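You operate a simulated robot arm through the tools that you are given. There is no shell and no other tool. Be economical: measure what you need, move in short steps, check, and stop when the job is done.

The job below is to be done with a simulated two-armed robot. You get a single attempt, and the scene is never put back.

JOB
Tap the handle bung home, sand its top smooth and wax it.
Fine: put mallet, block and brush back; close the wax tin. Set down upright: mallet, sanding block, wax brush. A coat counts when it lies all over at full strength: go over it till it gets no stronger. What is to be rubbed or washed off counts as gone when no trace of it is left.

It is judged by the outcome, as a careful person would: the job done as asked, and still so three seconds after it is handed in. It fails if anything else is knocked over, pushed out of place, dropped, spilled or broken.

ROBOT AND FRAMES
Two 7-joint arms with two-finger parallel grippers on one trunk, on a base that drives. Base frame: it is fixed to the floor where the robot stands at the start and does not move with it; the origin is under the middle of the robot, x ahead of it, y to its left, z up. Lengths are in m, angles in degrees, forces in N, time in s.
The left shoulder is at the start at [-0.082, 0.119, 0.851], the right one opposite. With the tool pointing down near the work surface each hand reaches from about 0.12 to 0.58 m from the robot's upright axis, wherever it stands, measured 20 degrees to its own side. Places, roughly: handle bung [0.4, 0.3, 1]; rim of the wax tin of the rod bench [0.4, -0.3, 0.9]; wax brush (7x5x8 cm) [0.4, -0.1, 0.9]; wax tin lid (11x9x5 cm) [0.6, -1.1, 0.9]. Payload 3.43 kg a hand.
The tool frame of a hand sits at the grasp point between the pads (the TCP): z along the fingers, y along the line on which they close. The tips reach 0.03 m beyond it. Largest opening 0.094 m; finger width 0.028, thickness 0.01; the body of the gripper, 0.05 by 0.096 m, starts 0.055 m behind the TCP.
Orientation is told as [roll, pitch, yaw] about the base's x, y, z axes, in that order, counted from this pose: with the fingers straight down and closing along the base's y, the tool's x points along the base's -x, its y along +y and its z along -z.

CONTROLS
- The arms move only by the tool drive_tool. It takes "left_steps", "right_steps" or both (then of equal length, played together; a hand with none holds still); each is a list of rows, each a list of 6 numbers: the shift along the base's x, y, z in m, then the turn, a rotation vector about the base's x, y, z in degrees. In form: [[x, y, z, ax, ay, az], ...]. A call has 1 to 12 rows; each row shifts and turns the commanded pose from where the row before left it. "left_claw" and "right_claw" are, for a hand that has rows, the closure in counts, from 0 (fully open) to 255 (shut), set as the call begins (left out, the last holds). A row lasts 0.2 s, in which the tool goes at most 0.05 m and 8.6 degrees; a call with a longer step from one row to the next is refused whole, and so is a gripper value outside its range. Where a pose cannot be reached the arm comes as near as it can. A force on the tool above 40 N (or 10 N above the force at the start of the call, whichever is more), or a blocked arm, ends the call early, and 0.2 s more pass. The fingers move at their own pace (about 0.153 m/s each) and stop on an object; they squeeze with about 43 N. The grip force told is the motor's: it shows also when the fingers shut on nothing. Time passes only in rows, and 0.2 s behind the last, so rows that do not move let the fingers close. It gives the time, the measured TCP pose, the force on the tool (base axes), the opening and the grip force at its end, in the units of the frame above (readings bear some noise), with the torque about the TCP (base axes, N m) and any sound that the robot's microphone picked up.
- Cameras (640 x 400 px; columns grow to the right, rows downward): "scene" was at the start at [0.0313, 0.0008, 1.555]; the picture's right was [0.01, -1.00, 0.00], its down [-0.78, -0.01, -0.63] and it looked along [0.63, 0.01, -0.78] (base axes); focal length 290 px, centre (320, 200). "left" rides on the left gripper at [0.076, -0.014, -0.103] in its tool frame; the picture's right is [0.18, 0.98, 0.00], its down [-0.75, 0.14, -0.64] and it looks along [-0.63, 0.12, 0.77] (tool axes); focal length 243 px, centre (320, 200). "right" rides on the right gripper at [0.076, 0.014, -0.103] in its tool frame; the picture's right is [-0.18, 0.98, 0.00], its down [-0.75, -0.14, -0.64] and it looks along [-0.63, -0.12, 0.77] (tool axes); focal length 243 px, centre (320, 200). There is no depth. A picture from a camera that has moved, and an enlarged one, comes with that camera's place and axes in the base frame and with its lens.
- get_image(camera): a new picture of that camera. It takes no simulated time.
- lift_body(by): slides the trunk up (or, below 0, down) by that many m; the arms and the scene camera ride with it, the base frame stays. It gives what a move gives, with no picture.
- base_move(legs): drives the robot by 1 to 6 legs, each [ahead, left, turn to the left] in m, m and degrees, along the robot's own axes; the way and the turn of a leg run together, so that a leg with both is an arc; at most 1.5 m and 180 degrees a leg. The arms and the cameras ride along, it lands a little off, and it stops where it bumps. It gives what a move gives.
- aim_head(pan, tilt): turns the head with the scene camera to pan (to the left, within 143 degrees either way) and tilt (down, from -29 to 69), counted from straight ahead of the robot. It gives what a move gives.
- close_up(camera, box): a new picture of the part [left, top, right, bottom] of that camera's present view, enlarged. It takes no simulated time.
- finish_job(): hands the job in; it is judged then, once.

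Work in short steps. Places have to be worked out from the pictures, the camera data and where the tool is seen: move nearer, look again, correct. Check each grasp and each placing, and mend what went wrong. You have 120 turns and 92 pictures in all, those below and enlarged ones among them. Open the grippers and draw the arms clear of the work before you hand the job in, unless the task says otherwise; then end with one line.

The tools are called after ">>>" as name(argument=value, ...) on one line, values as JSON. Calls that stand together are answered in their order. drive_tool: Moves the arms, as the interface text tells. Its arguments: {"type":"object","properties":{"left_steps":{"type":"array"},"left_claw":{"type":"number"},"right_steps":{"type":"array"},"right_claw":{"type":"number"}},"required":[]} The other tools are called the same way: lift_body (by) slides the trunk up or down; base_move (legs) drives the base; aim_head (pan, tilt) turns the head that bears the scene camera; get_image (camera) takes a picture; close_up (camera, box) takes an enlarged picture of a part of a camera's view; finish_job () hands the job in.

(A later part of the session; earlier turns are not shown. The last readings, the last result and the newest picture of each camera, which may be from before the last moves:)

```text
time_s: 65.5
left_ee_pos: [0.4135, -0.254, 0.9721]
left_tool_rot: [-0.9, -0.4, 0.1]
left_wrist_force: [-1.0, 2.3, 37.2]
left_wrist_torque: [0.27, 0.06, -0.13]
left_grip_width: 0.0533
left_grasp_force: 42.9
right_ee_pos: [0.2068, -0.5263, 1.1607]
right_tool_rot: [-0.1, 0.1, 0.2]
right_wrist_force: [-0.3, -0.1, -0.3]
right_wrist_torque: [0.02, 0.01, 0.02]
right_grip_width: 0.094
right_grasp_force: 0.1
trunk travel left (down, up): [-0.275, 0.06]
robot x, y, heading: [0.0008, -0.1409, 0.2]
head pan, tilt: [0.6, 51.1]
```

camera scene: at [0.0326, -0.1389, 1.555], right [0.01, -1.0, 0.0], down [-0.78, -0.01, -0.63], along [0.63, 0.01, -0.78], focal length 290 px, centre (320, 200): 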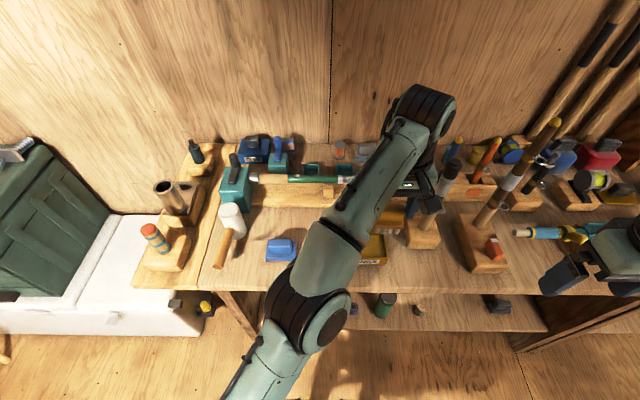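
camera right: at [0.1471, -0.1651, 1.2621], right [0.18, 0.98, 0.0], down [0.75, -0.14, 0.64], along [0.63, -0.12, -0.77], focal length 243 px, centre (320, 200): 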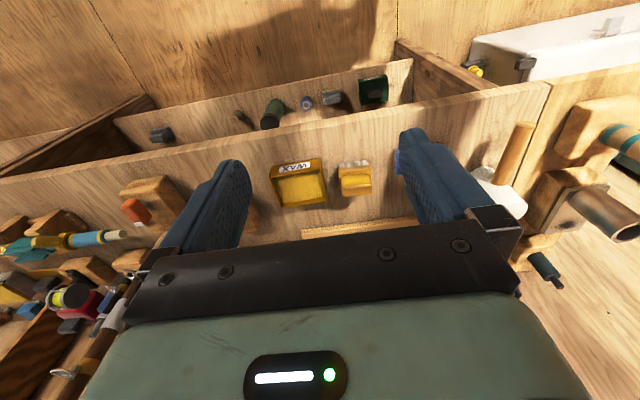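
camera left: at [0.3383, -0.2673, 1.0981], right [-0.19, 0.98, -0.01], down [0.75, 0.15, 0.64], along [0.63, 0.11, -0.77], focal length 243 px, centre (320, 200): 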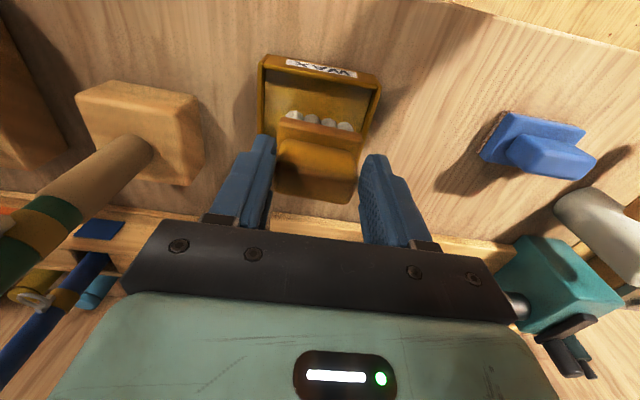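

Contact at TCP z≈0.972 (37 N, too firm). I ease up 4 mm, swirl slightly, lift, and check the bristles.

>>> drive_tool(left_steps=[[0, 0, 0.004, 0, 0, 0], [0, 0.006, 0, 0, 0, 0], [0, -0.012, 0, 0, 0, 0], [0, 0.012, 0, 0, 0, 0], [0, -0.006, 0, 0, 0, 0], [0, 0, 0, 0, 0, 0]])

>>> drive_tool(left_steps=[[0, 0, 0.02, 0, 0, 0], [0, 0, 0.03, 0, 0, 0], [0, 0, 0.03, 0, 0, 0], [0, 0, 0, 0, 0, 0]])

>>> close_up(camera="scene", box=[310, 180, 430, 280])

>>> close_up(camera="left", box=[220, 40, 400, 220])

```text
time_s: 66.9
left_ee_pos: [0.4113, -0.2524, 0.9711]
left_tool_rot: [-0.3, 0.0, 0.2]
left_wrist_force: [-1.7, 4.2, 19.1]
left_wrist_torque: [0.17, -0.28, 0.07]
left_grip_width: 0.0529
left_grasp_force: 43.1
right_ee_pos: [0.2058, -0.5276, 1.1577]
right_tool_rot: [-0.2, 0.2, 0.2]
right_wrist_force: [0.1, 0.1, 0.3]
right_wrist_torque: [0.01, -0.02, -0.04]
right_grip_width: 0.0942
right_grasp_force: 0.1
trunk travel left (down, up): [-0.275, 0.06]
robot x, y, heading: [-0.0007, -0.1395, 0.2]
head pan, tilt: [0.6, 51.1]
```

```text
time_s: 67.9
left_ee_pos: [0.4133, -0.2528, 1.052]
left_tool_rot: [-0.4, 0.2, 0.0]
left_wrist_force: [0.2, 0.3, -0.7]
left_wrist_torque: [0.01, 0.06, -0.01]
left_grip_width: 0.0533
left_grasp_force: 42.4
right_ee_pos: [0.2078, -0.5278, 1.1585]
right_tool_rot: [-0.2, 0.3, 0.2]
right_wrist_force: [-0.3, -0.3, 0.5]
right_wrist_torque: [0.04, 0.0, -0.01]
right_grip_width: 0.0939
right_grasp_force: 0.0
trunk travel left (down, up): [-0.275, 0.06]
robot x, y, heading: [0.0037, -0.1408, 0.1]
head pan, tilt: [0.6, 51.1]
```

```text
4.00 times, centred on (370, 230) of scene
camera zoom: at [0.0326, -0.1385, 1.5549], right [0.01, -1.0, 0.0], down [-0.78, -0.01, -0.63], along [0.63, 0.01, -0.78], focal length 1161 px, centre (120, 80)
```

zoom: 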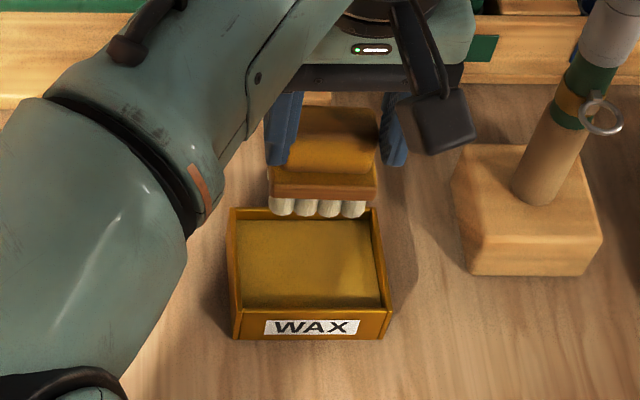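

```text
2.22 times, centred on (310, 130) of left
camera zoom: at [0.3381, -0.2669, 1.1539], right [-0.18, 0.98, -0.01], down [0.76, 0.15, 0.64], along [0.63, 0.11, -0.77], focal length 539 px, centre (342, 356)
```

zoom: 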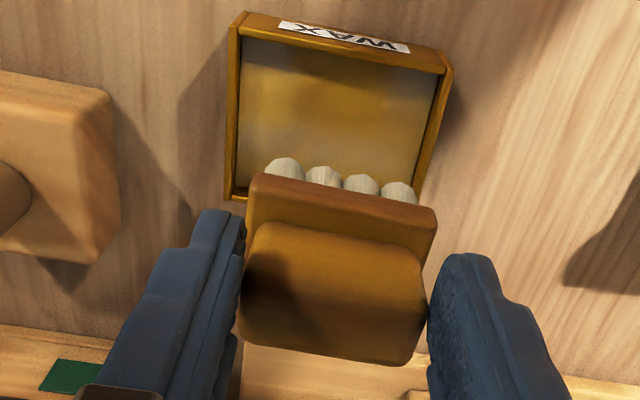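

The dip pressed on the wax with the tin unmoved. I draw the brush up and back, then drive 0.14 m back to the left toward the bung.

>>> drive_tool(left_steps=[[-0.01, 0.02, 0.03, 0, 0, 0], [-0.02, 0.03, 0.03, 0, 0, 0], [-0.02, 0.04, 0.02, 0, 0, 0], [0, 0.04, 0, 0, 0, 0], [0, 0.04, 0, 0, 0, 0], [0, 0.04, 0, 0, 0, 0], [0, 0.04, 0, 0, 0, 0]])

>>> base_move(legs=[[0, 0.14, 0]])

```text
time_s: 69.5
left_ee_pos: [0.3634, -0.0016, 1.1309]
left_tool_rot: [-0.4, 0.1, 0.1]
left_wrist_force: [0.3, -0.2, -1.3]
left_wrist_torque: [-0.04, 0.01, 0.0]
left_grip_width: 0.0532
left_grasp_force: 43.1
right_ee_pos: [0.2076, -0.5268, 1.1596]
right_tool_rot: [-0.2, 0.2, 0.2]
right_wrist_force: [-0.1, 0.4, 0.1]
right_wrist_torque: [0.01, 0.01, 0.0]
right_grip_width: 0.0939
right_grasp_force: 0.1
trunk travel left (down, up): [-0.275, 0.06]
robot x, y, heading: [0.0058, -0.1423, 0.4]
head pan, tilt: [0.6, 51.1]
```

```text
time_s: 71.4
left_ee_pos: [0.3633, 0.1352, 1.1312]
left_tool_rot: [-0.4, 0.1, 0.0]
left_wrist_force: [-0.2, 0.6, -0.6]
left_wrist_torque: [0.01, 0.03, 0.04]
left_grip_width: 0.0531
left_grasp_force: 43.1
right_ee_pos: [0.2076, -0.3883, 1.1575]
right_tool_rot: [-0.1, 0.3, 0.2]
right_wrist_force: [-0.4, 0.0, 0.1]
right_wrist_torque: [0.01, -0.01, 0.01]
right_grip_width: 0.0943
right_grasp_force: 0.0
trunk travel left (down, up): [-0.275, 0.06]
robot x, y, heading: [0.002, 0.002, 0.0]
head pan, tilt: [0.6, 51.1]
```

Back near the start position. I move the brush over the bung (0.394,0.266) and lower to just above contact (expected TCP z≈1.079).

>>> drive_tool(left_steps=[[0.01, 0.03, 0, 0, 0, 0], [0.01, 0.035, 0, 0, 0, 0], [0.01, 0.035, 0, 0, 0, 0], [0, 0.03, -0.02, 0, 0, 0], [0, 0, -0.02, 0, 0, 0], [0, 0, 0, 0, 0, 0]])

>>> close_up(camera="scene", box=[150, 160, 270, 260])

```text
time_s: 72.8
left_ee_pos: [0.3941, 0.2652, 1.0915]
left_tool_rot: [-0.4, 0.1, 0.1]
left_wrist_force: [-0.2, 0.5, -0.9]
left_wrist_torque: [0.03, 0.0, 0.0]
left_grip_width: 0.0529
left_grasp_force: 43.4
right_ee_pos: [0.2064, -0.3895, 1.1583]
right_tool_rot: [-0.1, 0.3, 0.3]
right_wrist_force: [-1.6, -0.2, -0.6]
right_wrist_torque: [-0.01, -0.01, 0.0]
right_grip_width: 0.0941
right_grasp_force: 0.0
trunk travel left (down, up): [-0.275, 0.06]
robot x, y, heading: [0.0022, 0.0019, 0.0]
head pan, tilt: [0.6, 51.1]
```

```text
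4.00 times, centred on (210, 210) of scene
camera zoom: at [0.0322, 0.0007, 1.555], right [0.01, -1.0, 0.0], down [-0.78, -0.01, -0.63], along [0.63, 0.01, -0.78], focal length 1161 px, centre (760, 160)
```

zoom: 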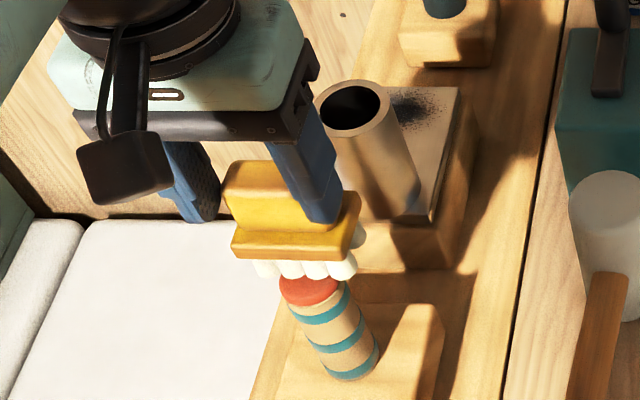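

Aligned over the bung. I lower in small steps until light contact.

>>> drive_tool(left_steps=[[0, 0, -0.008, 0, 0, 0], [0, 0, -0.004, 0, 0, 0], [0, 0, -0.002, 0, 0, 0], [0, 0, 0, 0, 0, 0]])

```text
time_s: 73.8
left_ee_pos: [0.3929, 0.2641, 1.0812]
left_tool_rot: [-0.4, -0.4, 0.0]
left_wrist_force: [1.0, 0.2, 31.1]
left_wrist_torque: [0.26, -0.19, -0.01]
left_grip_width: 0.0532
left_grasp_force: 44.0
right_ee_pos: [0.2045, -0.3891, 1.1566]
right_tool_rot: [-0.1, 0.0, 0.2]
right_wrist_force: [-0.2, -0.7, -0.5]
right_wrist_torque: [0.01, -0.03, 0.0]
right_grip_width: 0.0941
right_grasp_force: 0.0
trunk travel left (down, up): [-0.275, 0.06]
robot x, y, heading: [-0.0014, 0.0014, -0.0]
head pan, tilt: [0.6, 51.1]
```

Contact is firm (31 N); I ease 2.5 mm and stroke in x and y.

>>> drive_tool(left_steps=[[0, 0, 0.0025, 0, 0, 0], [0.012, 0, 0, 0, 0, 0], [-0.024, 0, 0, 0, 0, 0], [0.024, 0, 0, 0, 0, 0], [-0.012, 0.015, 0, 0, 0, 0], [0, -0.03, 0, 0, 0, 0], [0, 0.03, 0, 0, 0, 0], [0, -0.03, 0, 0, 0, 0], [0.012, 0.03, 0, 0, 0, 0], [-0.024, 0, 0, 0, 0, 0], [0.012, -0.015, 0, 0, 0, 0], [0, 0, 0, 0, 0, 0]])

>>> drive_tool(left_steps=[[0, 0, 0.025, 0, 0, 0], [0, 0.04, 0.02, 0, 0, 0], [0, 0.04, 0, 0, 0, 0], [0, 0.02, 0, 0, 0, 0]])

>>> close_up(camera="scene", box=[180, 205, 240, 255])

```text
time_s: 76.4
left_ee_pos: [0.3914, 0.2655, 1.0795]
left_tool_rot: [-0.4, 0.1, -0.1]
left_wrist_force: [-6.5, 8.0, 16.4]
left_wrist_torque: [0.74, 0.14, 0.17]
left_grip_width: 0.053
left_grasp_force: 43.4
right_ee_pos: [0.2061, -0.3885, 1.1584]
right_tool_rot: [-0.1, 0.1, 0.1]
right_wrist_force: [-0.2, 0.8, 0.1]
right_wrist_torque: [-0.03, 0.01, 0.0]
right_grip_width: 0.0939
right_grasp_force: 0.1
trunk travel left (down, up): [-0.275, 0.06]
robot x, y, heading: [0.0043, 0.0015, 0.3]
head pan, tilt: [0.6, 51.1]
```

```text
time_s: 77.4
left_ee_pos: [0.3941, 0.3664, 1.1246]
left_tool_rot: [-0.5, 0.2, 0.0]
left_wrist_force: [0.2, -0.3, -0.9]
left_wrist_torque: [-0.02, 0.0, -0.01]
left_grip_width: 0.053
left_grasp_force: 43.5
right_ee_pos: [0.2082, -0.388, 1.159]
right_tool_rot: [-0.1, 0.2, 0.2]
right_wrist_force: [0.9, 0.1, 0.0]
right_wrist_torque: [-0.02, -0.01, 0.0]
right_grip_width: 0.0938
right_grasp_force: 0.0
trunk travel left (down, up): [-0.275, 0.06]
robot x, y, heading: [-0.0018, -0.0022, -0.1]
head pan, tilt: [0.6, 51.1]
```

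```text
8.00 times, centred on (210, 230) of scene
camera zoom: at [0.0322, 0.0009, 1.555], right [0.01, -1.0, 0.0], down [-0.78, -0.01, -0.63], along [0.63, 0.01, -0.78], focal length 2322 px, centre (1200, -40)
```

zoom: 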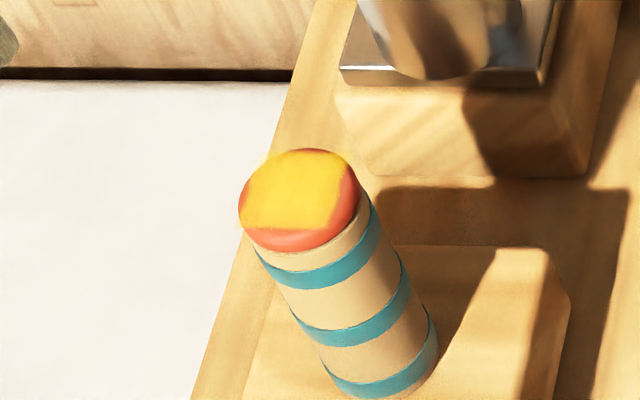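

The wax takes; the near (−x) and right (−y) edges are still bare. I go back with a wider raster shifted that way.

>>> drive_tool(left_steps=[[0, -0.04, 0, 0, 0, 0], [0, -0.04, 0, 0, 0, 0], [-0.003, -0.025, -0.02, 0, 0, 0], [0, 0, -0.02, 0, 0, 0], [0, 0, -0.0045, 0, 0, 0], [-0.02, 0, 0, 0, 0, 0], [0, -0.02, 0, 0, 0, 0], [0.035, 0, 0, 0, 0, 0], [-0.035, 0, 0, 0, 0, 0], [0, 0.01, 0, 0, 0, 0], [0.035, 0, 0, 0, 0, 0], [-0.035, 0, 0, 0, 0, 0]])

>>> drive_tool(left_steps=[[0, 0.01, 0, 0, 0, 0], [0.035, 0, 0, 0, 0, 0], [-0.035, 0, 0, 0, 0, 0], [0, 0.015, 0, 0, 0, 0], [0.035, 0, 0, 0, 0, 0], [-0.035, 0, 0, 0, 0, 0], [0, -0.04, 0, 0, 0, 0], [0, 0.04, 0, 0, 0, 0], [0.005, 0, 0, 0, 0, 0], [0, -0.04, 0, 0, 0, 0], [0, 0.025, 0, 0, 0, 0], [0.015, 0, 0, 0, 0, 0]])

>>> drive_tool(left_steps=[[0, 0, 0.025, 0, 0, 0], [0, 0.04, 0.02, 0, 0, 0], [0, 0.04, 0, 0, 0, 0], [0, 0.02, 0, 0, 0, 0]])

>>> close_up(camera="scene", box=[180, 205, 240, 255])

```text
time_s: 80.0
left_ee_pos: [0.3681, 0.25, 1.0803]
left_tool_rot: [-0.4, 0.1, -0.1]
left_wrist_force: [-1.7, 0.1, 2.4]
left_wrist_torque: [0.1, 0.13, 0.05]
left_grip_width: 0.0531
left_grasp_force: 43.2
right_ee_pos: [0.2049, -0.3885, 1.1592]
right_tool_rot: [-0.2, 0.0, 0.3]
right_wrist_force: [-0.4, -0.1, -1.2]
right_wrist_torque: [-0.03, -0.02, 0.01]
right_grip_width: 0.094
right_grasp_force: 0.0
trunk travel left (down, up): [-0.275, 0.06]
robot x, y, heading: [0.0022, -0.0006, 0.2]
head pan, tilt: [0.6, 51.1]
```

```text
time_s: 82.6
left_ee_pos: [0.3896, 0.2603, 1.0809]
left_tool_rot: [-0.4, 0.2, 0.1]
left_wrist_force: [-0.3, 1.1, 0.7]
left_wrist_torque: [0.11, 0.02, 0.01]
left_grip_width: 0.053
left_grasp_force: 42.9
right_ee_pos: [0.2068, -0.3891, 1.1571]
right_tool_rot: [-0.1, 0.2, 0.1]
right_wrist_force: [0.1, 0.5, -0.5]
right_wrist_torque: [0.0, 0.03, 0.0]
right_grip_width: 0.0941
right_grasp_force: 0.1
trunk travel left (down, up): [-0.275, 0.06]
robot x, y, heading: [0.0011, 0.0002, -0.1]
head pan, tilt: [0.6, 51.1]
```

```text
time_s: 83.6
left_ee_pos: [0.3899, 0.3609, 1.1243]
left_tool_rot: [-0.4, 0.1, 0.0]
left_wrist_force: [0.0, -0.5, -0.1]
left_wrist_torque: [0.02, 0.02, 0.01]
left_grip_width: 0.053
left_grasp_force: 43.6
right_ee_pos: [0.2065, -0.388, 1.1581]
right_tool_rot: [-0.1, 0.2, 0.2]
right_wrist_force: [0.2, -0.4, 0.4]
right_wrist_torque: [0.0, -0.02, 0.01]
right_grip_width: 0.0941
right_grasp_force: 0.1
trunk travel left (down, up): [-0.275, 0.06]
robot x, y, heading: [0.0008, -0.0003, -0.0]
head pan, tilt: [0.6, 51.1]
```

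```text
8.00 times, centred on (210, 230) of scene
camera zoom: at [0.0323, 0.0008, 1.555], right [0.01, -1.0, 0.0], down [-0.78, -0.01, -0.63], along [0.63, 0.01, -0.78], focal length 2322 px, centre (1200, -40)
```

zoom: 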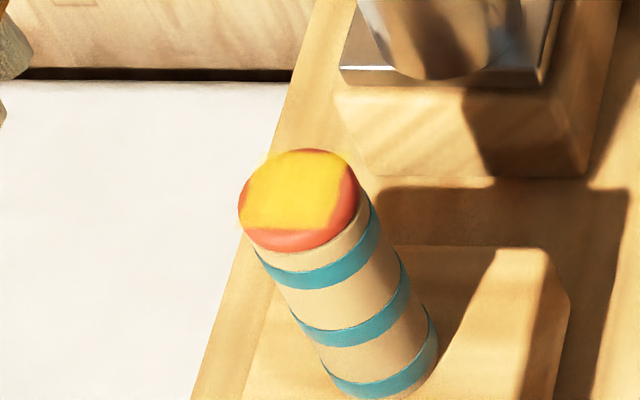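

The second pass changed nothing (it was light contact), and the coat looks like a fixed square field on the top. I do one firmer pass to see whether it still grows stronger.

>>> drive_tool(left_steps=[[0, -0.04, 0, 0, 0, 0], [0.001, -0.04, 0, 0, 0, 0], [0, -0.02, -0.02, 0, 0, 0], [0, 0, -0.02, 0, 0, 0], [0, 0.003, -0.0055, 0, 0, 0], [0, 0, -0.001, 0, 0, 0], [-0.012, 0, 0, 0, 0, 0], [0, -0.012, 0, 0, 0, 0], [0.024, 0, 0, 0, 0, 0], [-0.024, 0, 0, 0, 0, 0], [0.012, 0.024, 0, 0, 0, 0], [0, -0.012, 0, 0, 0, 0]])

>>> drive_tool(left_steps=[[0.012, 0, 0, 0, 0, 0], [0, 0.012, 0, 0, 0, 0], [-0.024, 0, 0, 0, 0, 0], [0, -0.024, 0, 0, 0, 0], [0.024, 0, 0, 0, 0, 0], [0, 0.024, 0, 0, 0, 0], [-0.024, 0, 0, 0, 0, 0], [0, -0.024, 0, 0, 0, 0], [0.012, 0.012, 0, 0, 0, 0], [0, 0, 0, 0, 0, 0]])

>>> drive_tool(left_steps=[[0, 0, 0.025, 0, 0, 0], [0, 0.04, 0.02, 0, 0, 0], [0, 0.04, 0, 0, 0, 0], [0, 0.02, 0, 0, 0, 0]])

>>> close_up(camera="scene", box=[180, 205, 240, 255])

```text
time_s: 86.2
left_ee_pos: [0.3893, 0.2681, 1.0792]
left_tool_rot: [0.0, 0.1, 0.4]
left_wrist_force: [-7.9, 11.7, 18.3]
left_wrist_torque: [0.91, 0.24, 0.29]
left_grip_width: 0.0527
left_grasp_force: 42.7
right_ee_pos: [0.205, -0.3878, 1.1585]
right_tool_rot: [-0.2, 0.1, 0.2]
right_wrist_force: [-0.3, 0.4, 0.0]
right_wrist_torque: [-0.01, 0.01, 0.01]
right_grip_width: 0.094
right_grasp_force: 0.1
trunk travel left (down, up): [-0.275, 0.06]
robot x, y, heading: [0.0011, -0.0017, 0.2]
head pan, tilt: [0.6, 51.1]
```

```text
time_s: 88.4
left_ee_pos: [0.3918, 0.2603, 1.0786]
left_tool_rot: [-0.4, 0.1, -0.2]
left_wrist_force: [-5.4, -5.1, 9.8]
left_wrist_torque: [-0.39, 0.2, -0.09]
left_grip_width: 0.0533
left_grasp_force: 42.8
right_ee_pos: [0.2052, -0.3894, 1.1582]
right_tool_rot: [-0.1, 0.1, 0.2]
right_wrist_force: [-0.1, -0.3, 0.0]
right_wrist_torque: [0.01, 0.03, 0.01]
right_grip_width: 0.0941
right_grasp_force: 0.1
trunk travel left (down, up): [-0.275, 0.06]
robot x, y, heading: [0.0006, 0.0011, 0.0]
head pan, tilt: [0.6, 51.1]
```

```text
time_s: 89.4
left_ee_pos: [0.3916, 0.3639, 1.123]
left_tool_rot: [-0.4, 0.2, 0.0]
left_wrist_force: [0.8, 0.0, -0.2]
left_wrist_torque: [0.0, -0.01, -0.03]
left_grip_width: 0.0531
left_grasp_force: 43.2
right_ee_pos: [0.2086, -0.3888, 1.1576]
right_tool_rot: [-0.1, 0.2, 0.2]
right_wrist_force: [0.3, 1.1, 0.9]
right_wrist_torque: [0.0, 0.0, 0.03]
right_grip_width: 0.0942
right_grasp_force: 0.1
trunk travel left (down, up): [-0.275, 0.06]
robot x, y, heading: [0.0014, 0.0006, 0.2]
head pan, tilt: [0.6, 51.1]
```

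```text
8.00 times, centred on (210, 230) of scene
camera zoom: at [0.0322, 0.0007, 1.555], right [0.01, -1.0, 0.0], down [-0.78, -0.01, -0.63], along [0.63, 0.01, -0.78], focal length 2322 px, centre (1200, -40)
```

zoom: 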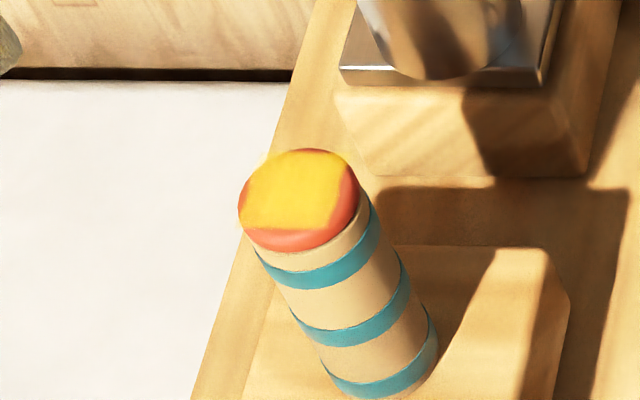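

Unchanged under a firm pass — either full strength or the brush is spent. To be sure I re-dip once: back to the tin with the same route.

>>> drive_tool(left_steps=[[0, -0.045, 0.005, 0, 0, 0], [0, -0.045, 0, 0, 0, 0], [0, -0.045, 0, 0, 0, 0], [-0.005, -0.045, 0, 0, 0, 0], [-0.005, -0.045, 0, 0, 0, 0], [-0.005, -0.045, 0, 0, 0, 0], [-0.005, -0.045, 0, 0, 0, 0], [-0.005, -0.045, 0, 0, 0, 0], [0, -0.045, 0, 0, 0, 0], [0, -0.045, 0, 0, 0, 0], [0, -0.026, 0, 0, 0, 0]])

>>> base_move(legs=[[0, -0.14, 0]])

```text
time_s: 91.8
left_ee_pos: [0.3672, -0.1126, 1.1279]
left_tool_rot: [-0.4, 0.1, 0.1]
left_wrist_force: [0.5, -0.3, -0.4]
left_wrist_torque: [0.05, -0.01, 0.0]
left_grip_width: 0.0531
left_grasp_force: 43.1
right_ee_pos: [0.2073, -0.3896, 1.1583]
right_tool_rot: [-0.1, 0.2, 0.2]
right_wrist_force: [-0.3, 0.6, -0.1]
right_wrist_torque: [-0.01, 0.0, 0.0]
right_grip_width: 0.0939
right_grasp_force: 0.0
trunk travel left (down, up): [-0.275, 0.06]
robot x, y, heading: [0.0011, 0.0005, 0.2]
head pan, tilt: [0.6, 51.1]
```

```text
time_s: 93.7
left_ee_pos: [0.3669, -0.253, 1.1286]
left_tool_rot: [-0.4, 0.0, 0.0]
left_wrist_force: [-0.3, 0.8, -0.5]
left_wrist_torque: [0.04, -0.01, 0.02]
left_grip_width: 0.053
left_grasp_force: 43.1
right_ee_pos: [0.207, -0.5281, 1.1575]
right_tool_rot: [-0.2, 0.2, 0.2]
right_wrist_force: [0.2, -0.1, -0.1]
right_wrist_torque: [0.0, 0.0, 0.01]
right_grip_width: 0.0939
right_grasp_force: 0.1
trunk travel left (down, up): [-0.275, 0.06]
robot x, y, heading: [0.0011, -0.1416, 0.1]
head pan, tilt: [0.6, 51.1]
```

Hand at (0.367,-0.253); I lower to z≈1.03 and move ahead to x=0.413 above the tin.

>>> drive_tool(left_steps=[[0, 0, -0.04, 0, 0, 0], [0, 0, -0.04, 0, 0, 0], [0.015, 0, -0.01, 0, 0, 0], [0.015, 0, -0.01, 0, 0, 0], [0.016, -0.001, 0, 0, 0, 0], [0, 0, -0.03, 0, 0, 0], [0, 0, 0, 0, 0, 0]])

```text
time_s: 95.3
left_ee_pos: [0.4139, -0.2542, 0.9965]
left_tool_rot: [-0.4, 0.1, 0.0]
left_wrist_force: [-0.2, 0.1, -0.5]
left_wrist_torque: [0.02, 0.01, 0.01]
left_grip_width: 0.0532
left_grasp_force: 43.0
right_ee_pos: [0.2067, -0.5292, 1.1578]
right_tool_rot: [-0.2, 0.2, 0.3]
right_wrist_force: [-0.4, -0.3, 0.1]
right_wrist_torque: [0.04, 0.04, 0.0]
right_grip_width: 0.094
right_grasp_force: 0.1
trunk travel left (down, up): [-0.275, 0.06]
robot x, y, heading: [0.0019, -0.1425, 0.1]
head pan, tilt: [0.6, 51.1]
```

Exactly the earlier pose; I dip (contact at ≈0.972), hold a little, swirl, and come back up and out.

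>>> drive_tool(left_steps=[[0, 0, -0.015, 0, 0, 0], [0, 0, -0.008, 0, 0, 0], [0, 0, -0.003, 0, 0, 0], [0, 0.006, 0, 0, 0, 0], [0, -0.012, 0, 0, 0, 0], [0, 0.012, 0, 0, 0, 0], [0, -0.006, 0, 0, 0, 0], [0, 0, 0, 0, 0, 0]])

>>> drive_tool(left_steps=[[0, 0, 0.03, 0, 0, 0], [0, 0, 0.04, 0, 0, 0], [-0.01, 0.02, 0.03, 0, 0, 0], [-0.02, 0.03, 0.03, 0, 0, 0], [-0.02, 0.04, 0.02, 0, 0, 0], [0, 0.04, 0, 0, 0, 0], [0, 0.04, 0, 0, 0, 0], [0, 0.04, 0, 0, 0, 0], [0, 0.04, 0, 0, 0, 0]])

>>> base_move(legs=[[0, 0.14, 0]])

```text
time_s: 97.1
left_ee_pos: [0.4137, -0.2536, 0.9716]
left_tool_rot: [-0.4, 0.1, 0.1]
left_wrist_force: [-0.1, -0.5, -0.6]
left_wrist_torque: [0.01, 0.01, -0.02]
left_grip_width: 0.0529
left_grasp_force: 43.0
right_ee_pos: [0.2069, -0.5282, 1.1585]
right_tool_rot: [0.0, 0.2, 0.2]
right_wrist_force: [-0.4, -0.2, -0.9]
right_wrist_torque: [0.0, -0.02, -0.02]
right_grip_width: 0.0941
right_grasp_force: 0.0
trunk travel left (down, up): [-0.275, 0.06]
robot x, y, heading: [0.0009, -0.1392, -0.0]
head pan, tilt: [0.6, 51.1]
```

```text
time_s: 99.1
left_ee_pos: [0.3625, -0.0023, 1.121]
left_tool_rot: [-0.3, 0.0, 0.0]
left_wrist_force: [0.4, -0.2, -1.6]
left_wrist_torque: [0.01, 0.02, 0.02]
left_grip_width: 0.0528
left_grasp_force: 42.7
right_ee_pos: [0.2077, -0.5283, 1.1588]
right_tool_rot: [-0.1, 0.2, 0.2]
right_wrist_force: [0.2, 0.1, 0.0]
right_wrist_torque: [0.01, 0.05, -0.01]
right_grip_width: 0.094
right_grasp_force: 0.1
trunk travel left (down, up): [-0.275, 0.06]
robot x, y, heading: [0.0018, -0.1404, 0.3]
head pan, tilt: [0.6, 51.1]
```

```text
time_s: 101.0
left_ee_pos: [0.3611, 0.1369, 1.1213]
left_tool_rot: [-0.4, 0.1, -0.1]
left_wrist_force: [-0.1, -0.9, -1.1]
left_wrist_torque: [0.0, 0.02, 0.01]
left_grip_width: 0.053
left_grasp_force: 43.0
right_ee_pos: [0.2064, -0.3897, 1.1583]
right_tool_rot: [-0.1, 0.2, 0.2]
right_wrist_force: [0.4, -0.3, 0.6]
right_wrist_torque: [-0.04, 0.04, 0.02]
right_grip_width: 0.0942
right_grasp_force: 0.1
trunk travel left (down, up): [-0.275, 0.06]
robot x, y, heading: [0.0004, -0.0029, 0.3]
head pan, tilt: [0.6, 51.1]
```

The second dip was barely touching. I apply it anyway with a firm pass and compare the look.

>>> drive_tool(left_steps=[[0.01, 0.03, 0, 0, 0, 0], [0.01, 0.035, 0, 0, 0, 0], [0.01, 0.035, 0, 0, 0, 0], [0, 0.026, -0.02, 0, 0, 0], [0, 0, -0.02, 0, 0, 0], [0, 0, -0.003, 0, 0, 0], [-0.012, 0, 0, 0, 0, 0], [0, -0.014, 0, 0, 0, 0], [0.024, 0, 0, 0, 0, 0], [0, 0.028, 0, 0, 0, 0], [-0.024, 0, 0, 0, 0, 0], [0.012, -0.014, 0, 0, 0, 0]])

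>>> drive_tool(left_steps=[[0.012, 0, -0.0005, 0, 0, 0], [0, 0.014, 0, 0, 0, 0], [-0.024, 0, 0, 0, 0, 0], [0, -0.028, 0, 0, 0, 0], [0.024, 0, 0, 0, 0, 0], [0, 0.028, 0, 0, 0, 0], [-0.024, 0, 0, 0, 0, 0], [0, -0.028, 0, 0, 0, 0], [0.012, 0.014, 0, 0, 0, 0], [0, 0, 0, 0, 0, 0]])

>>> drive_tool(left_steps=[[0, 0, 0.025, 0, 0, 0], [0, 0.04, 0.02, 0, 0, 0], [0, 0.04, 0, 0, 0, 0], [0, 0.02, 0, 0, 0, 0]])

>>> close_up(camera="scene", box=[180, 205, 240, 255])

```text
time_s: 103.5
left_ee_pos: [0.3894, 0.2629, 1.0791]
left_tool_rot: [-0.3, 0.1, 0.3]
left_wrist_force: [-5.7, 4.4, 8.8]
left_wrist_torque: [0.36, 0.27, 0.15]
left_grip_width: 0.053
left_grasp_force: 43.1
right_ee_pos: [0.2063, -0.3897, 1.1589]
right_tool_rot: [-0.1, 0.1, 0.2]
right_wrist_force: [-0.1, -0.2, 0.4]
right_wrist_torque: [0.01, 0.03, 0.03]
right_grip_width: 0.0939
right_grasp_force: 0.0
trunk travel left (down, up): [-0.275, 0.06]
robot x, y, heading: [0.0043, -0.0037, 0.2]
head pan, tilt: [0.6, 51.1]
```

```text
time_s: 105.8
left_ee_pos: [0.3901, 0.2615, 1.0777]
left_tool_rot: [-0.5, 0.2, 0.0]
left_wrist_force: [-1.1, -5.1, 5.3]
left_wrist_torque: [-0.27, -0.05, -0.09]
left_grip_width: 0.0529
left_grasp_force: 43.0
right_ee_pos: [0.2075, -0.3901, 1.1574]
right_tool_rot: [-0.1, 0.2, 0.1]
right_wrist_force: [0.3, 0.1, -0.3]
right_wrist_torque: [0.0, 0.03, 0.01]
right_grip_width: 0.0937
right_grasp_force: 0.0
trunk travel left (down, up): [-0.275, 0.06]
robot x, y, heading: [0.0006, -0.0004, 0.1]
head pan, tilt: [0.6, 51.1]
```

```text
time_s: 106.8
left_ee_pos: [0.391, 0.364, 1.1231]
left_tool_rot: [-0.4, 0.0, -0.1]
left_wrist_force: [0.3, 0.5, -1.1]
left_wrist_torque: [0.02, 0.04, -0.04]
left_grip_width: 0.0531
left_grasp_force: 42.9
right_ee_pos: [0.2082, -0.3899, 1.1582]
right_tool_rot: [-0.1, 0.3, 0.2]
right_wrist_force: [-0.4, -0.2, -0.8]
right_wrist_torque: [-0.03, -0.01, 0.0]
right_grip_width: 0.0939
right_grasp_force: 0.0
trunk travel left (down, up): [-0.275, 0.06]
robot x, y, heading: [0.0012, 0.0023, 0.2]
head pan, tilt: [0.6, 51.1]
```

```text
8.00 times, centred on (210, 230) of scene
camera zoom: at [0.0323, -0.0003, 1.555], right [0.01, -1.0, 0.0], down [-0.78, -0.01, -0.63], along [0.63, 0.01, -0.78], focal length 2322 px, centre (1200, -40)
```

zoom: 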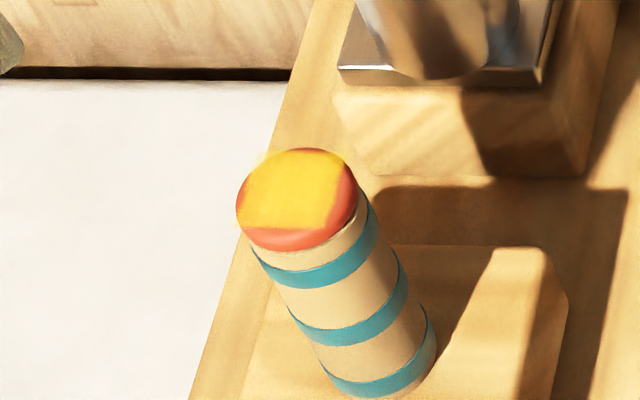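

The coat is unchanged — full strength. Now the brush goes back to (0.405,-0.147).

>>> drive_tool(left_steps=[[0, -0.043, 0.005, 0, 0, 0], [0, -0.043, 0, 0, 0, 0], [0, -0.043, 0, 0, 0, 0], [-0.005, -0.043, 0, 0, 0, 0], [-0.005, -0.043, 0, 0, 0, 0], [-0.005, -0.043, 0, 0, 0, 0], [-0.005, -0.043, 0, 0, 0, 0], [-0.005, -0.043, 0, 0, 0, 0], [0, -0.043, 0, 0, 0, 0], [0, -0.043, 0, 0, 0, 0], [0, -0.043, 0, 0, 0, 0], [0, -0.038, 0, 0, 0, 0]])

>>> drive_tool(left_steps=[[0, 0, -0.045, 0, 0, 0], [0, 0, -0.045, 0, 0, 0], [0.02, 0, 0, 0, 0, 0], [0.019, 0, 0, 0, 0, 0], [0, 0, -0.04, 0, 0, 0], [0, 0, -0.02, 0, 0, 0], [0, 0, 0, 0, 0, 0]])

>>> get_image(camera="left")

```text
time_s: 109.3
left_ee_pos: [0.3657, -0.1399, 1.1272]
left_tool_rot: [-0.3, 0.2, 0.0]
left_wrist_force: [-0.7, -0.3, -0.2]
left_wrist_torque: [0.0, 0.01, -0.03]
left_grip_width: 0.0527
left_grasp_force: 43.0
left hand out of reach, approached as far as the arm can: row 12
right_ee_pos: [0.2074, -0.3902, 1.1585]
right_tool_rot: [-0.1, 0.1, 0.1]
right_wrist_force: [0.6, 0.5, 0.5]
right_wrist_torque: [0.01, -0.01, -0.02]
right_grip_width: 0.094
right_grasp_force: 0.0
trunk travel left (down, up): [-0.275, 0.06]
robot x, y, heading: [0.0004, 0.0003, 0.2]
head pan, tilt: [0.6, 51.1]
```

```text
time_s: 111.0
left_ee_pos: [0.4044, -0.1387, 0.977]
left_tool_rot: [-0.4, 0.2, 0.1]
left_wrist_force: [0.4, -0.4, -0.1]
left_wrist_torque: [-0.02, 0.02, 0.01]
left_grip_width: 0.053
left_grasp_force: 42.7
right_ee_pos: [0.2075, -0.389, 1.1598]
right_tool_rot: [-0.1, 0.3, 0.2]
right_wrist_force: [-0.3, -0.4, 0.5]
right_wrist_torque: [-0.04, 0.01, -0.01]
right_grip_width: 0.094
right_grasp_force: 0.0
trunk travel left (down, up): [-0.275, 0.06]
robot x, y, heading: [0.0015, -0.0003, 0.1]
head pan, tilt: [0.6, 51.1]
```

```text
29 pictures are left
camera left: at [0.3298, -0.153, 1.0801], right [-0.19, 0.98, -0.01], down [0.75, 0.15, 0.64], along [0.63, 0.11, -0.77], focal length 243 px, centre (320, 200)
```

left: 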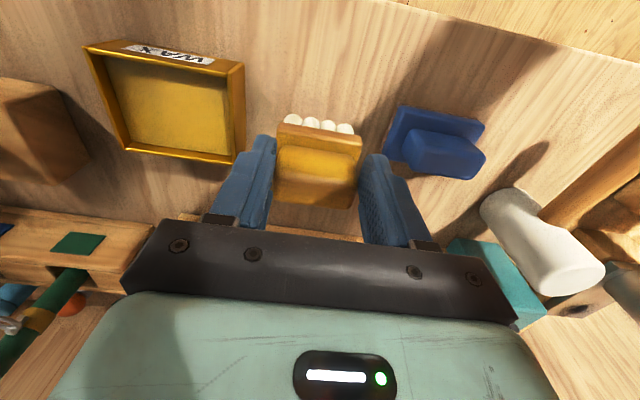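

8 mm short in y. I correct and lower to touch-down.

>>> drive_tool(left_steps=[[0, -0.008, 0, 0, 0, 0], [0, 0, -0.02, 0, 0, 0], [0, 0, -0.008, 0, 0, 0], [0, 0, -0.003, 0, 0, 0], [0, 0, -0.002, 0, 0, 0], [0, 0, 0, 0, 0, 0]])

```text
time_s: 112.3
left_ee_pos: [0.405, -0.1461, 0.9461]
left_tool_rot: [-0.3, 0.1, 0.1]
left_wrist_force: [-0.3, 0.8, -1.2]
left_wrist_torque: [0.02, -0.01, -0.01]
left_grip_width: 0.0531
left_grasp_force: 43.5
right_ee_pos: [0.2082, -0.3892, 1.1578]
right_tool_rot: [-0.2, 0.2, 0.3]
right_wrist_force: [-0.7, -0.1, -0.9]
right_wrist_torque: [-0.01, -0.02, 0.02]
right_grip_width: 0.094
right_grasp_force: 0.1
trunk travel left (down, up): [-0.275, 0.06]
robot x, y, heading: [0.0062, 0.0001, 0.2]
head pan, tilt: [0.6, 51.1]
```

No contact yet; a few more small steps.

>>> drive_tool(left_steps=[[0, 0, -0.0015, 0, 0, 0], [0, 0, -0.0015, 0, 0, 0], [0, 0, -0.001, 0, 0, 0], [0, 0, 0, 0, 0, 0]])

```text
time_s: 113.3
left_ee_pos: [0.4049, -0.1468, 0.9413]
left_tool_rot: [-0.5, 0.1, 0.0]
left_wrist_force: [-0.6, 0.3, 0.1]
left_wrist_torque: [0.04, 0.0, 0.01]
left_grip_width: 0.0529
left_grasp_force: 42.5
right_ee_pos: [0.2071, -0.39, 1.1591]
right_tool_rot: [0.0, 0.2, 0.2]
right_wrist_force: [-0.4, -0.5, -0.6]
right_wrist_torque: [0.0, -0.05, -0.03]
right_grip_width: 0.0939
right_grasp_force: 0.1
trunk travel left (down, up): [-0.275, 0.06]
robot x, y, heading: [0.0025, -0.0018, 0.3]
head pan, tilt: [0.6, 51.1]
```

Weight is just going off the hand. One more millimetre, then I open a little, and lift.

>>> drive_tool(left_steps=[[0, 0, -0.001, 0, 0, 0], [0, 0, 0, 0, 0, 0], [0, 0, 0, 0, 0, 0]])

>>> drive_tool(left_steps=[[0, 0, 0, 0, 0, 0], [0, 0, 0, 0, 0, 0], [0, 0, 0, 0, 0, 0]], left_claw=75)

>>> drive_tool(left_steps=[[0, 0, 0.01, 0, 0, 0], [0, 0, 0.03, 0, 0, 0], [0, 0, 0.04, 0, 0, 0], [-0.02, 0.02, 0.04, 0, 0, 0], [-0.03, 0.03, 0.02, 0, 0, 0], [-0.03, 0.035, 0, 0, 0, 0], [-0.03, 0.035, 0, 0, 0, 0], [-0.03, 0.035, 0, 0, 0, 0]])

>>> aim_head(pan=-30, tilt=45)

>>> get_image(camera="scene")

```text
time_s: 114.2
left_ee_pos: [0.4049, -0.1468, 0.9396]
left_tool_rot: [-0.4, 0.2, 0.0]
left_wrist_force: [-0.5, -0.3, 2.5]
left_wrist_torque: [0.11, -0.13, -0.02]
left_grip_width: 0.053
left_grasp_force: 42.3
right_ee_pos: [0.2076, -0.3895, 1.1573]
right_tool_rot: [-0.1, 0.4, 0.2]
right_wrist_force: [-0.1, 0.1, 0.2]
right_wrist_torque: [0.03, 0.04, 0.0]
right_grip_width: 0.0941
right_grasp_force: 0.1
trunk travel left (down, up): [-0.275, 0.06]
robot x, y, heading: [0.0021, 0.0016, 0.6]
head pan, tilt: [0.6, 51.1]
```

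```text
time_s: 115.0
left_ee_pos: [0.4049, -0.1473, 0.9398]
left_tool_rot: [-0.4, 0.0, 0.0]
left_wrist_force: [0.1, -0.4, 0.6]
left_wrist_torque: [0.01, 0.02, 0.03]
left_grip_width: 0.0664
left_grasp_force: 0.1
right_ee_pos: [0.2071, -0.3902, 1.1572]
right_tool_rot: [-0.1, 0.2, 0.2]
right_wrist_force: [0.2, -0.3, -0.6]
right_wrist_torque: [0.02, 0.02, 0.02]
right_grip_width: 0.0937
right_grasp_force: 0.0
trunk travel left (down, up): [-0.275, 0.06]
robot x, y, heading: [0.0041, 0.003, 0.4]
head pan, tilt: [0.6, 51.1]
```

```text
time_s: 116.8
left_ee_pos: [0.2652, 0.01, 1.0796]
left_tool_rot: [-0.5, 0.0, 0.0]
left_wrist_force: [0.1, 0.3, -0.3]
left_wrist_torque: [0.0, 0.01, -0.03]
left_grip_width: 0.0662
left_grasp_force: 0.0
right_ee_pos: [0.2066, -0.3896, 1.1579]
right_tool_rot: [-0.3, 0.1, 0.2]
right_wrist_force: [-0.4, -0.6, -0.4]
right_wrist_torque: [0.01, -0.02, -0.02]
right_grip_width: 0.094
right_grasp_force: 0.0
trunk travel left (down, up): [-0.275, 0.06]
robot x, y, heading: [0.0035, 0.0016, 0.3]
head pan, tilt: [0.6, 51.1]
```

```text
time_s: 117.7
left_ee_pos: [0.2656, 0.0088, 1.0799]
left_tool_rot: [-0.4, 0.1, 0.1]
left_wrist_force: [-0.8, -0.5, -0.2]
left_wrist_torque: [0.0, 0.0, -0.01]
left_grip_width: 0.0664
left_grasp_force: 0.1
right_ee_pos: [0.2067, -0.3892, 1.158]
right_tool_rot: [0.0, 0.3, 0.3]
right_wrist_force: [0.2, 0.1, 0.6]
right_wrist_torque: [-0.01, -0.01, -0.01]
right_grip_width: 0.0938
right_grasp_force: 0.0
trunk travel left (down, up): [-0.275, 0.06]
robot x, y, heading: [0.0048, 0.0009, 0.3]
head pan, tilt: [-30.0, 45.0]
```

```text
28 pictures are left
camera scene: at [0.0268, -0.0417, 1.5634], right [-0.5, -0.87, 0.0], down [-0.61, 0.35, -0.71], along [0.61, -0.35, -0.71], focal length 290 px, centre (320, 200)
```

scene: 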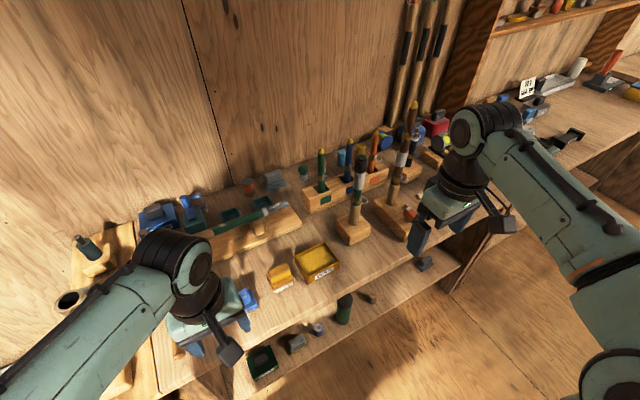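

The brush stands upright. Now I look for the lid toward (0.6,-1.1,0.9), panning the head right.

>>> drive_tool(right_steps=[[-0.02, 0.03, 0, 0, 0, 0], [-0.02, 0.03, 0, 0, 0, 0], [0, 0.04, 0, 0, 0, 0], [0, 0.04, 0, 0, 0, 0]], left_steps=[[-0.02, 0.04, 0, 0, 0, 0], [-0.02, 0.04, 0, 0, 0, 0], [0, 0.04, 0, 0, 0, 0], [0, 0.04, 0, 0, 0, 0]])

>>> aim_head(pan=-65, tilt=35)

>>> get_image(camera="scene")

```text
time_s: 118.7
left_ee_pos: [0.2246, 0.1694, 1.0801]
left_tool_rot: [-0.4, 0.1, 0.0]
left_wrist_force: [-0.8, -0.4, -0.5]
left_wrist_torque: [-0.01, -0.02, 0.02]
left_grip_width: 0.0665
left_grasp_force: 0.0
right_ee_pos: [0.1675, -0.2488, 1.1574]
right_tool_rot: [-0.2, 0.3, 0.1]
right_wrist_force: [-0.1, -0.4, 0.1]
right_wrist_torque: [0.02, 0.0, -0.01]
right_grip_width: 0.0936
right_grasp_force: 0.2
trunk travel left (down, up): [-0.275, 0.06]
robot x, y, heading: [-0.0006, -0.0022, 0.3]
head pan, tilt: [-30.0, 45.0]
```

```text
time_s: 119.7
left_ee_pos: [0.2254, 0.1666, 1.0795]
left_tool_rot: [-0.4, 0.2, 0.0]
left_wrist_force: [0.1, -0.8, 0.0]
left_wrist_torque: [0.0, 0.01, 0.01]
left_grip_width: 0.0663
left_grasp_force: 0.1
right_ee_pos: [0.1691, -0.2505, 1.1578]
right_tool_rot: [-0.1, 0.2, 0.2]
right_wrist_force: [-0.9, -0.1, 0.2]
right_wrist_torque: [-0.02, 0.03, 0.04]
right_grip_width: 0.0942
right_grasp_force: 0.1
trunk travel left (down, up): [-0.275, 0.06]
robot x, y, heading: [-0.0007, -0.0007, 0.3]
head pan, tilt: [-65.0, 35.0]
```

```text
27 pictures are left
camera scene: at [-0.0062, -0.081, 1.5782], right [-0.9, -0.43, 0.0], down [-0.24, 0.52, -0.82], along [0.35, -0.74, -0.57], focal length 290 px, centre (320, 200)
```

scene: 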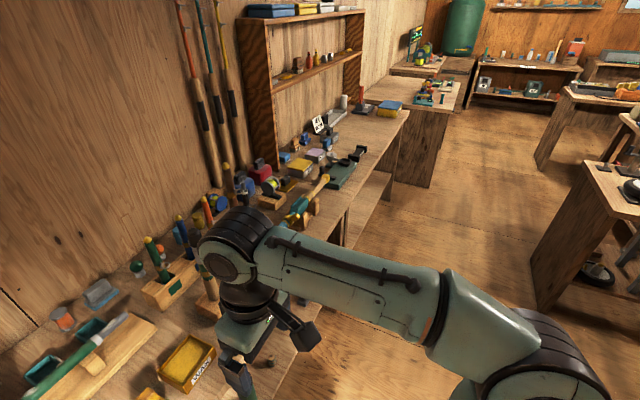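

The lid should project near pixel (297,175); I zoom there.

>>> close_up(camera="scene", box=[240, 120, 380, 220])

```text
4.00 times, centred on (310, 170) of scene
camera zoom: at [-0.0062, -0.081, 1.5782], right [-0.9, -0.43, 0.0], down [-0.24, 0.52, -0.82], along [0.35, -0.74, -0.57], focal length 1161 px, centre (360, 320)
```

zoom: 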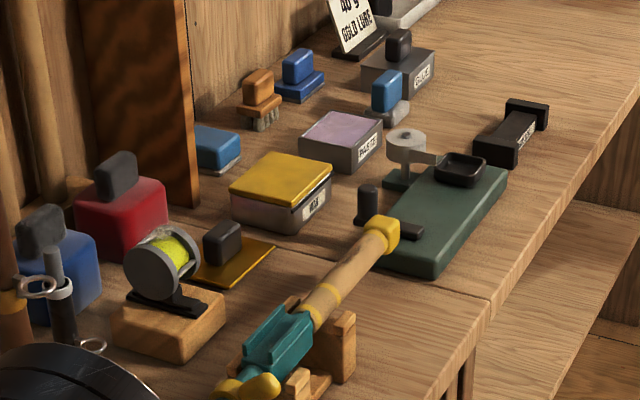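

The lid (gold plate with black knob) lies at about (0.60,-1.04). I drive 0.85 m to the right, arms drawn in.

>>> base_move(legs=[[0, -0.45, 0], [0, -0.4, 0]])

>>> aim_head(pan=-15, tilt=48)

>>> get_image(camera="scene")

```text
time_s: 127.9
left_ee_pos: [0.2293, -0.6807, 1.0802]
left_tool_rot: [-0.3, 0.2, 0.3]
left_wrist_force: [0.2, 0.3, -0.3]
left_wrist_torque: [-0.01, 0.01, -0.01]
left_grip_width: 0.0664
left_grasp_force: 0.0
right_ee_pos: [0.1732, -1.0994, 1.1574]
right_tool_rot: [-0.1, 0.1, 0.4]
right_wrist_force: [0.7, 0.3, 0.1]
right_wrist_torque: [0.02, -0.02, 0.0]
right_grip_width: 0.0937
right_grasp_force: 0.1
trunk travel left (down, up): [-0.275, 0.06]
robot x, y, heading: [0.0037, -0.8523, 0.1]
head pan, tilt: [-65.0, 35.0]
```

```text
time_s: 129.0
left_ee_pos: [0.229, -0.6809, 1.0807]
left_tool_rot: [-0.4, 0.1, 0.2]
left_wrist_force: [-1.2, 0.3, -0.5]
left_wrist_torque: [-0.02, 0.02, -0.03]
left_grip_width: 0.0662
left_grasp_force: 0.1
right_ee_pos: [0.1739, -1.1001, 1.1581]
right_tool_rot: [0.0, 0.1, 0.4]
right_wrist_force: [0.1, -0.7, -0.8]
right_wrist_torque: [0.01, 0.02, 0.02]
right_grip_width: 0.0942
right_grasp_force: 0.1
trunk travel left (down, up): [-0.275, 0.06]
robot x, y, heading: [0.0051, -0.8529, 0.4]
head pan, tilt: [-15.0, 48.0]
```

```text
25 pictures are left
camera scene: at [0.0366, -0.8718, 1.5592], right [-0.25, -0.97, 0.0], down [-0.72, 0.19, -0.67], along [0.65, -0.17, -0.74], focal length 290 px, centre (320, 200)
```

scene: 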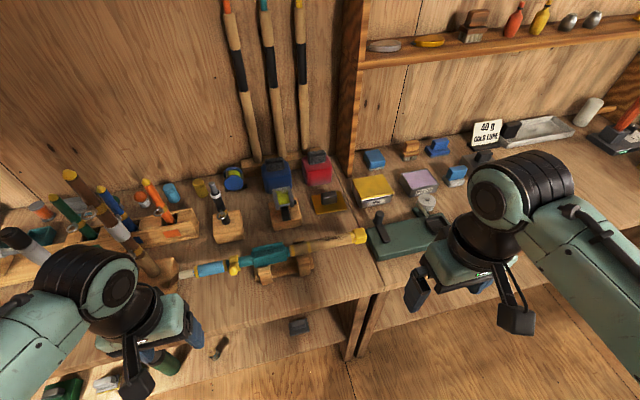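

>>> close_up(camera="scene", box=[260, 140, 400, 260])

```text
3.33 times, centred on (330, 200) of scene
camera zoom: at [0.0366, -0.8718, 1.5592], right [-0.25, -0.97, 0.0], down [-0.72, 0.19, -0.67], along [0.65, -0.17, -0.74], focal length 967 px, centre (287, 200)
```

zoom: 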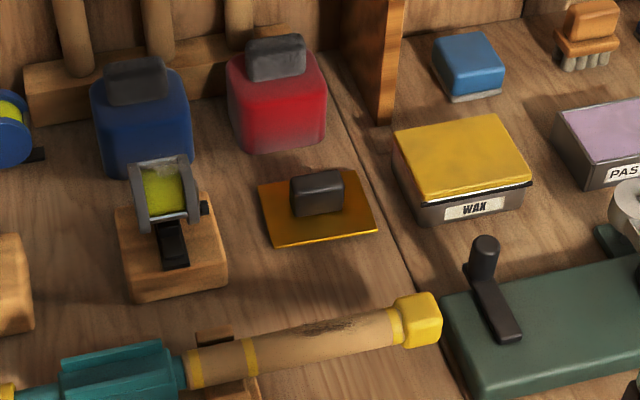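

The knob is at ≈(0.615,-1.052,~0.90), lid square to the axes; reach needs ~0.08 m closer. I pull the left hand back and up from the rods, then drive ahead 0.08.

>>> drive_tool(left_steps=[[-0.03, 0.0, 0.03, 0, 0, 0], [-0.03, 0, 0.03, 0, 0, 0], [-0.02, 0.0, 0.03, 0, 0, 0], [0, 0, 0, 0, 0, 0]])

>>> base_move(legs=[[0.08, 0, 0]])

```text
time_s: 130.0
left_ee_pos: [0.147, -0.683, 1.1714]
left_tool_rot: [-0.4, 0.2, 0.2]
left_wrist_force: [-0.3, 0.4, 0.3]
left_wrist_torque: [0.02, -0.01, 0.02]
left_grip_width: 0.0666
left_grasp_force: 0.0
right_ee_pos: [0.1723, -1.0997, 1.1569]
right_tool_rot: [0.0, 0.2, 0.4]
right_wrist_force: [-0.4, -0.4, 0.0]
right_wrist_torque: [-0.03, -0.01, 0.01]
right_grip_width: 0.0939
right_grasp_force: 0.1
trunk travel left (down, up): [-0.275, 0.06]
robot x, y, heading: [0.0047, -0.8522, 0.3]
head pan, tilt: [-15.0, 48.0]
```

```text
time_s: 131.1
left_ee_pos: [0.2268, -0.6811, 1.1706]
left_tool_rot: [-0.4, 0.1, 0.2]
left_wrist_force: [0.4, 0.6, -0.7]
left_wrist_torque: [0.0, -0.01, 0.01]
left_grip_width: 0.0662
left_grasp_force: 0.0
right_ee_pos: [0.2526, -1.0989, 1.1578]
right_tool_rot: [-0.1, 0.3, 0.2]
right_wrist_force: [0.3, 0.1, -0.3]
right_wrist_torque: [0.03, -0.02, 0.01]
right_grip_width: 0.0941
right_grasp_force: 0.2
trunk travel left (down, up): [-0.275, 0.06]
robot x, y, heading: [0.0831, -0.8504, -0.0]
head pan, tilt: [-15.0, 48.0]
```

No bump. I bring the right hand toward above the lid, staying over the rod handle.

>>> drive_tool(right_steps=[[0.03, 0.005, -0.012, 0, 0, 0], [0.035, 0.005, -0.012, 0, 0, 0], [0.035, 0.005, -0.012, 0, 0, 0], [0.035, 0.005, -0.012, 0, 0, 0], [0.035, 0.005, -0.012, 0, 0, 0], [0.035, 0.005, -0.012, 0, 0, 0], [0.035, 0.005, -0.012, 0, 0, 0], [0.035, 0.005, -0.012, 0, 0, 0], [0.035, 0.005, -0.01, 0, 0, 0], [0.03, 0.003, -0.01, 0, 0, 0]])

>>> get_image(camera="right")

>>> get_image(camera="scene")

```text
time_s: 133.3
left_ee_pos: [0.2272, -0.6813, 1.17]
left_tool_rot: [-0.4, 0.2, 0.3]
left_wrist_force: [0.5, 0.0, -0.4]
left_wrist_torque: [-0.05, 0.03, -0.02]
left_grip_width: 0.0667
left_grasp_force: 0.1
right_ee_pos: [0.5937, -1.0497, 1.039]
right_tool_rot: [-0.4, 0.3, 0.3]
right_wrist_force: [-0.4, 0.2, -0.1]
right_wrist_torque: [-0.02, 0.0, -0.01]
right_grip_width: 0.0938
right_grasp_force: 0.0
trunk travel left (down, up): [-0.275, 0.06]
robot x, y, heading: [0.0863, -0.8518, 0.7]
head pan, tilt: [-15.0, 48.0]
```

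```text
23 pictures are left
camera right: at [0.5176, -1.0355, 1.1429], right [0.18, 0.98, 0.0], down [0.76, -0.13, 0.64], along [0.63, -0.12, -0.77], focal length 243 px, centre (320, 200)
```

right: 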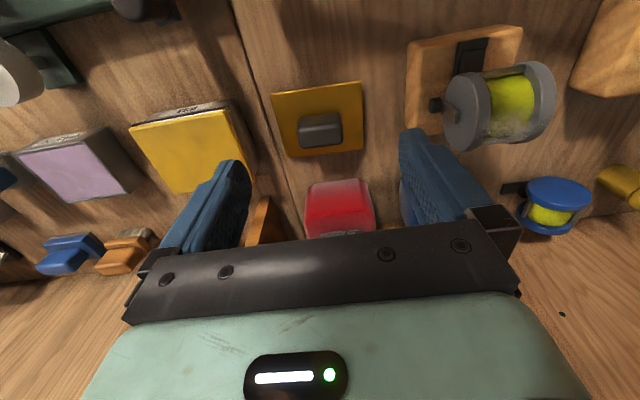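

```text
22 pictures are left
camera scene: at [0.1173, -0.8709, 1.5592], right [-0.25, -0.97, 0.0], down [-0.72, 0.19, -0.67], along [0.65, -0.17, -0.74], focal length 290 px, centre (320, 200)
```

scene: 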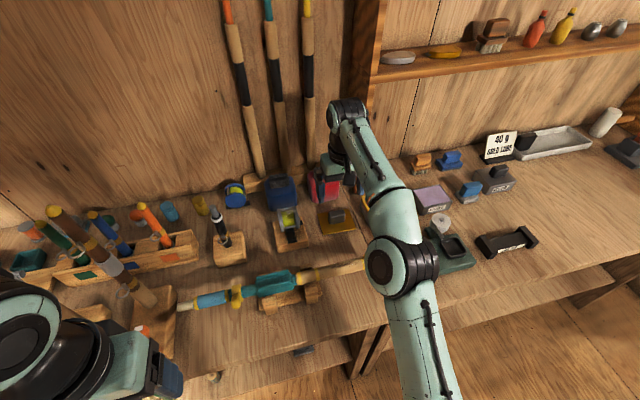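

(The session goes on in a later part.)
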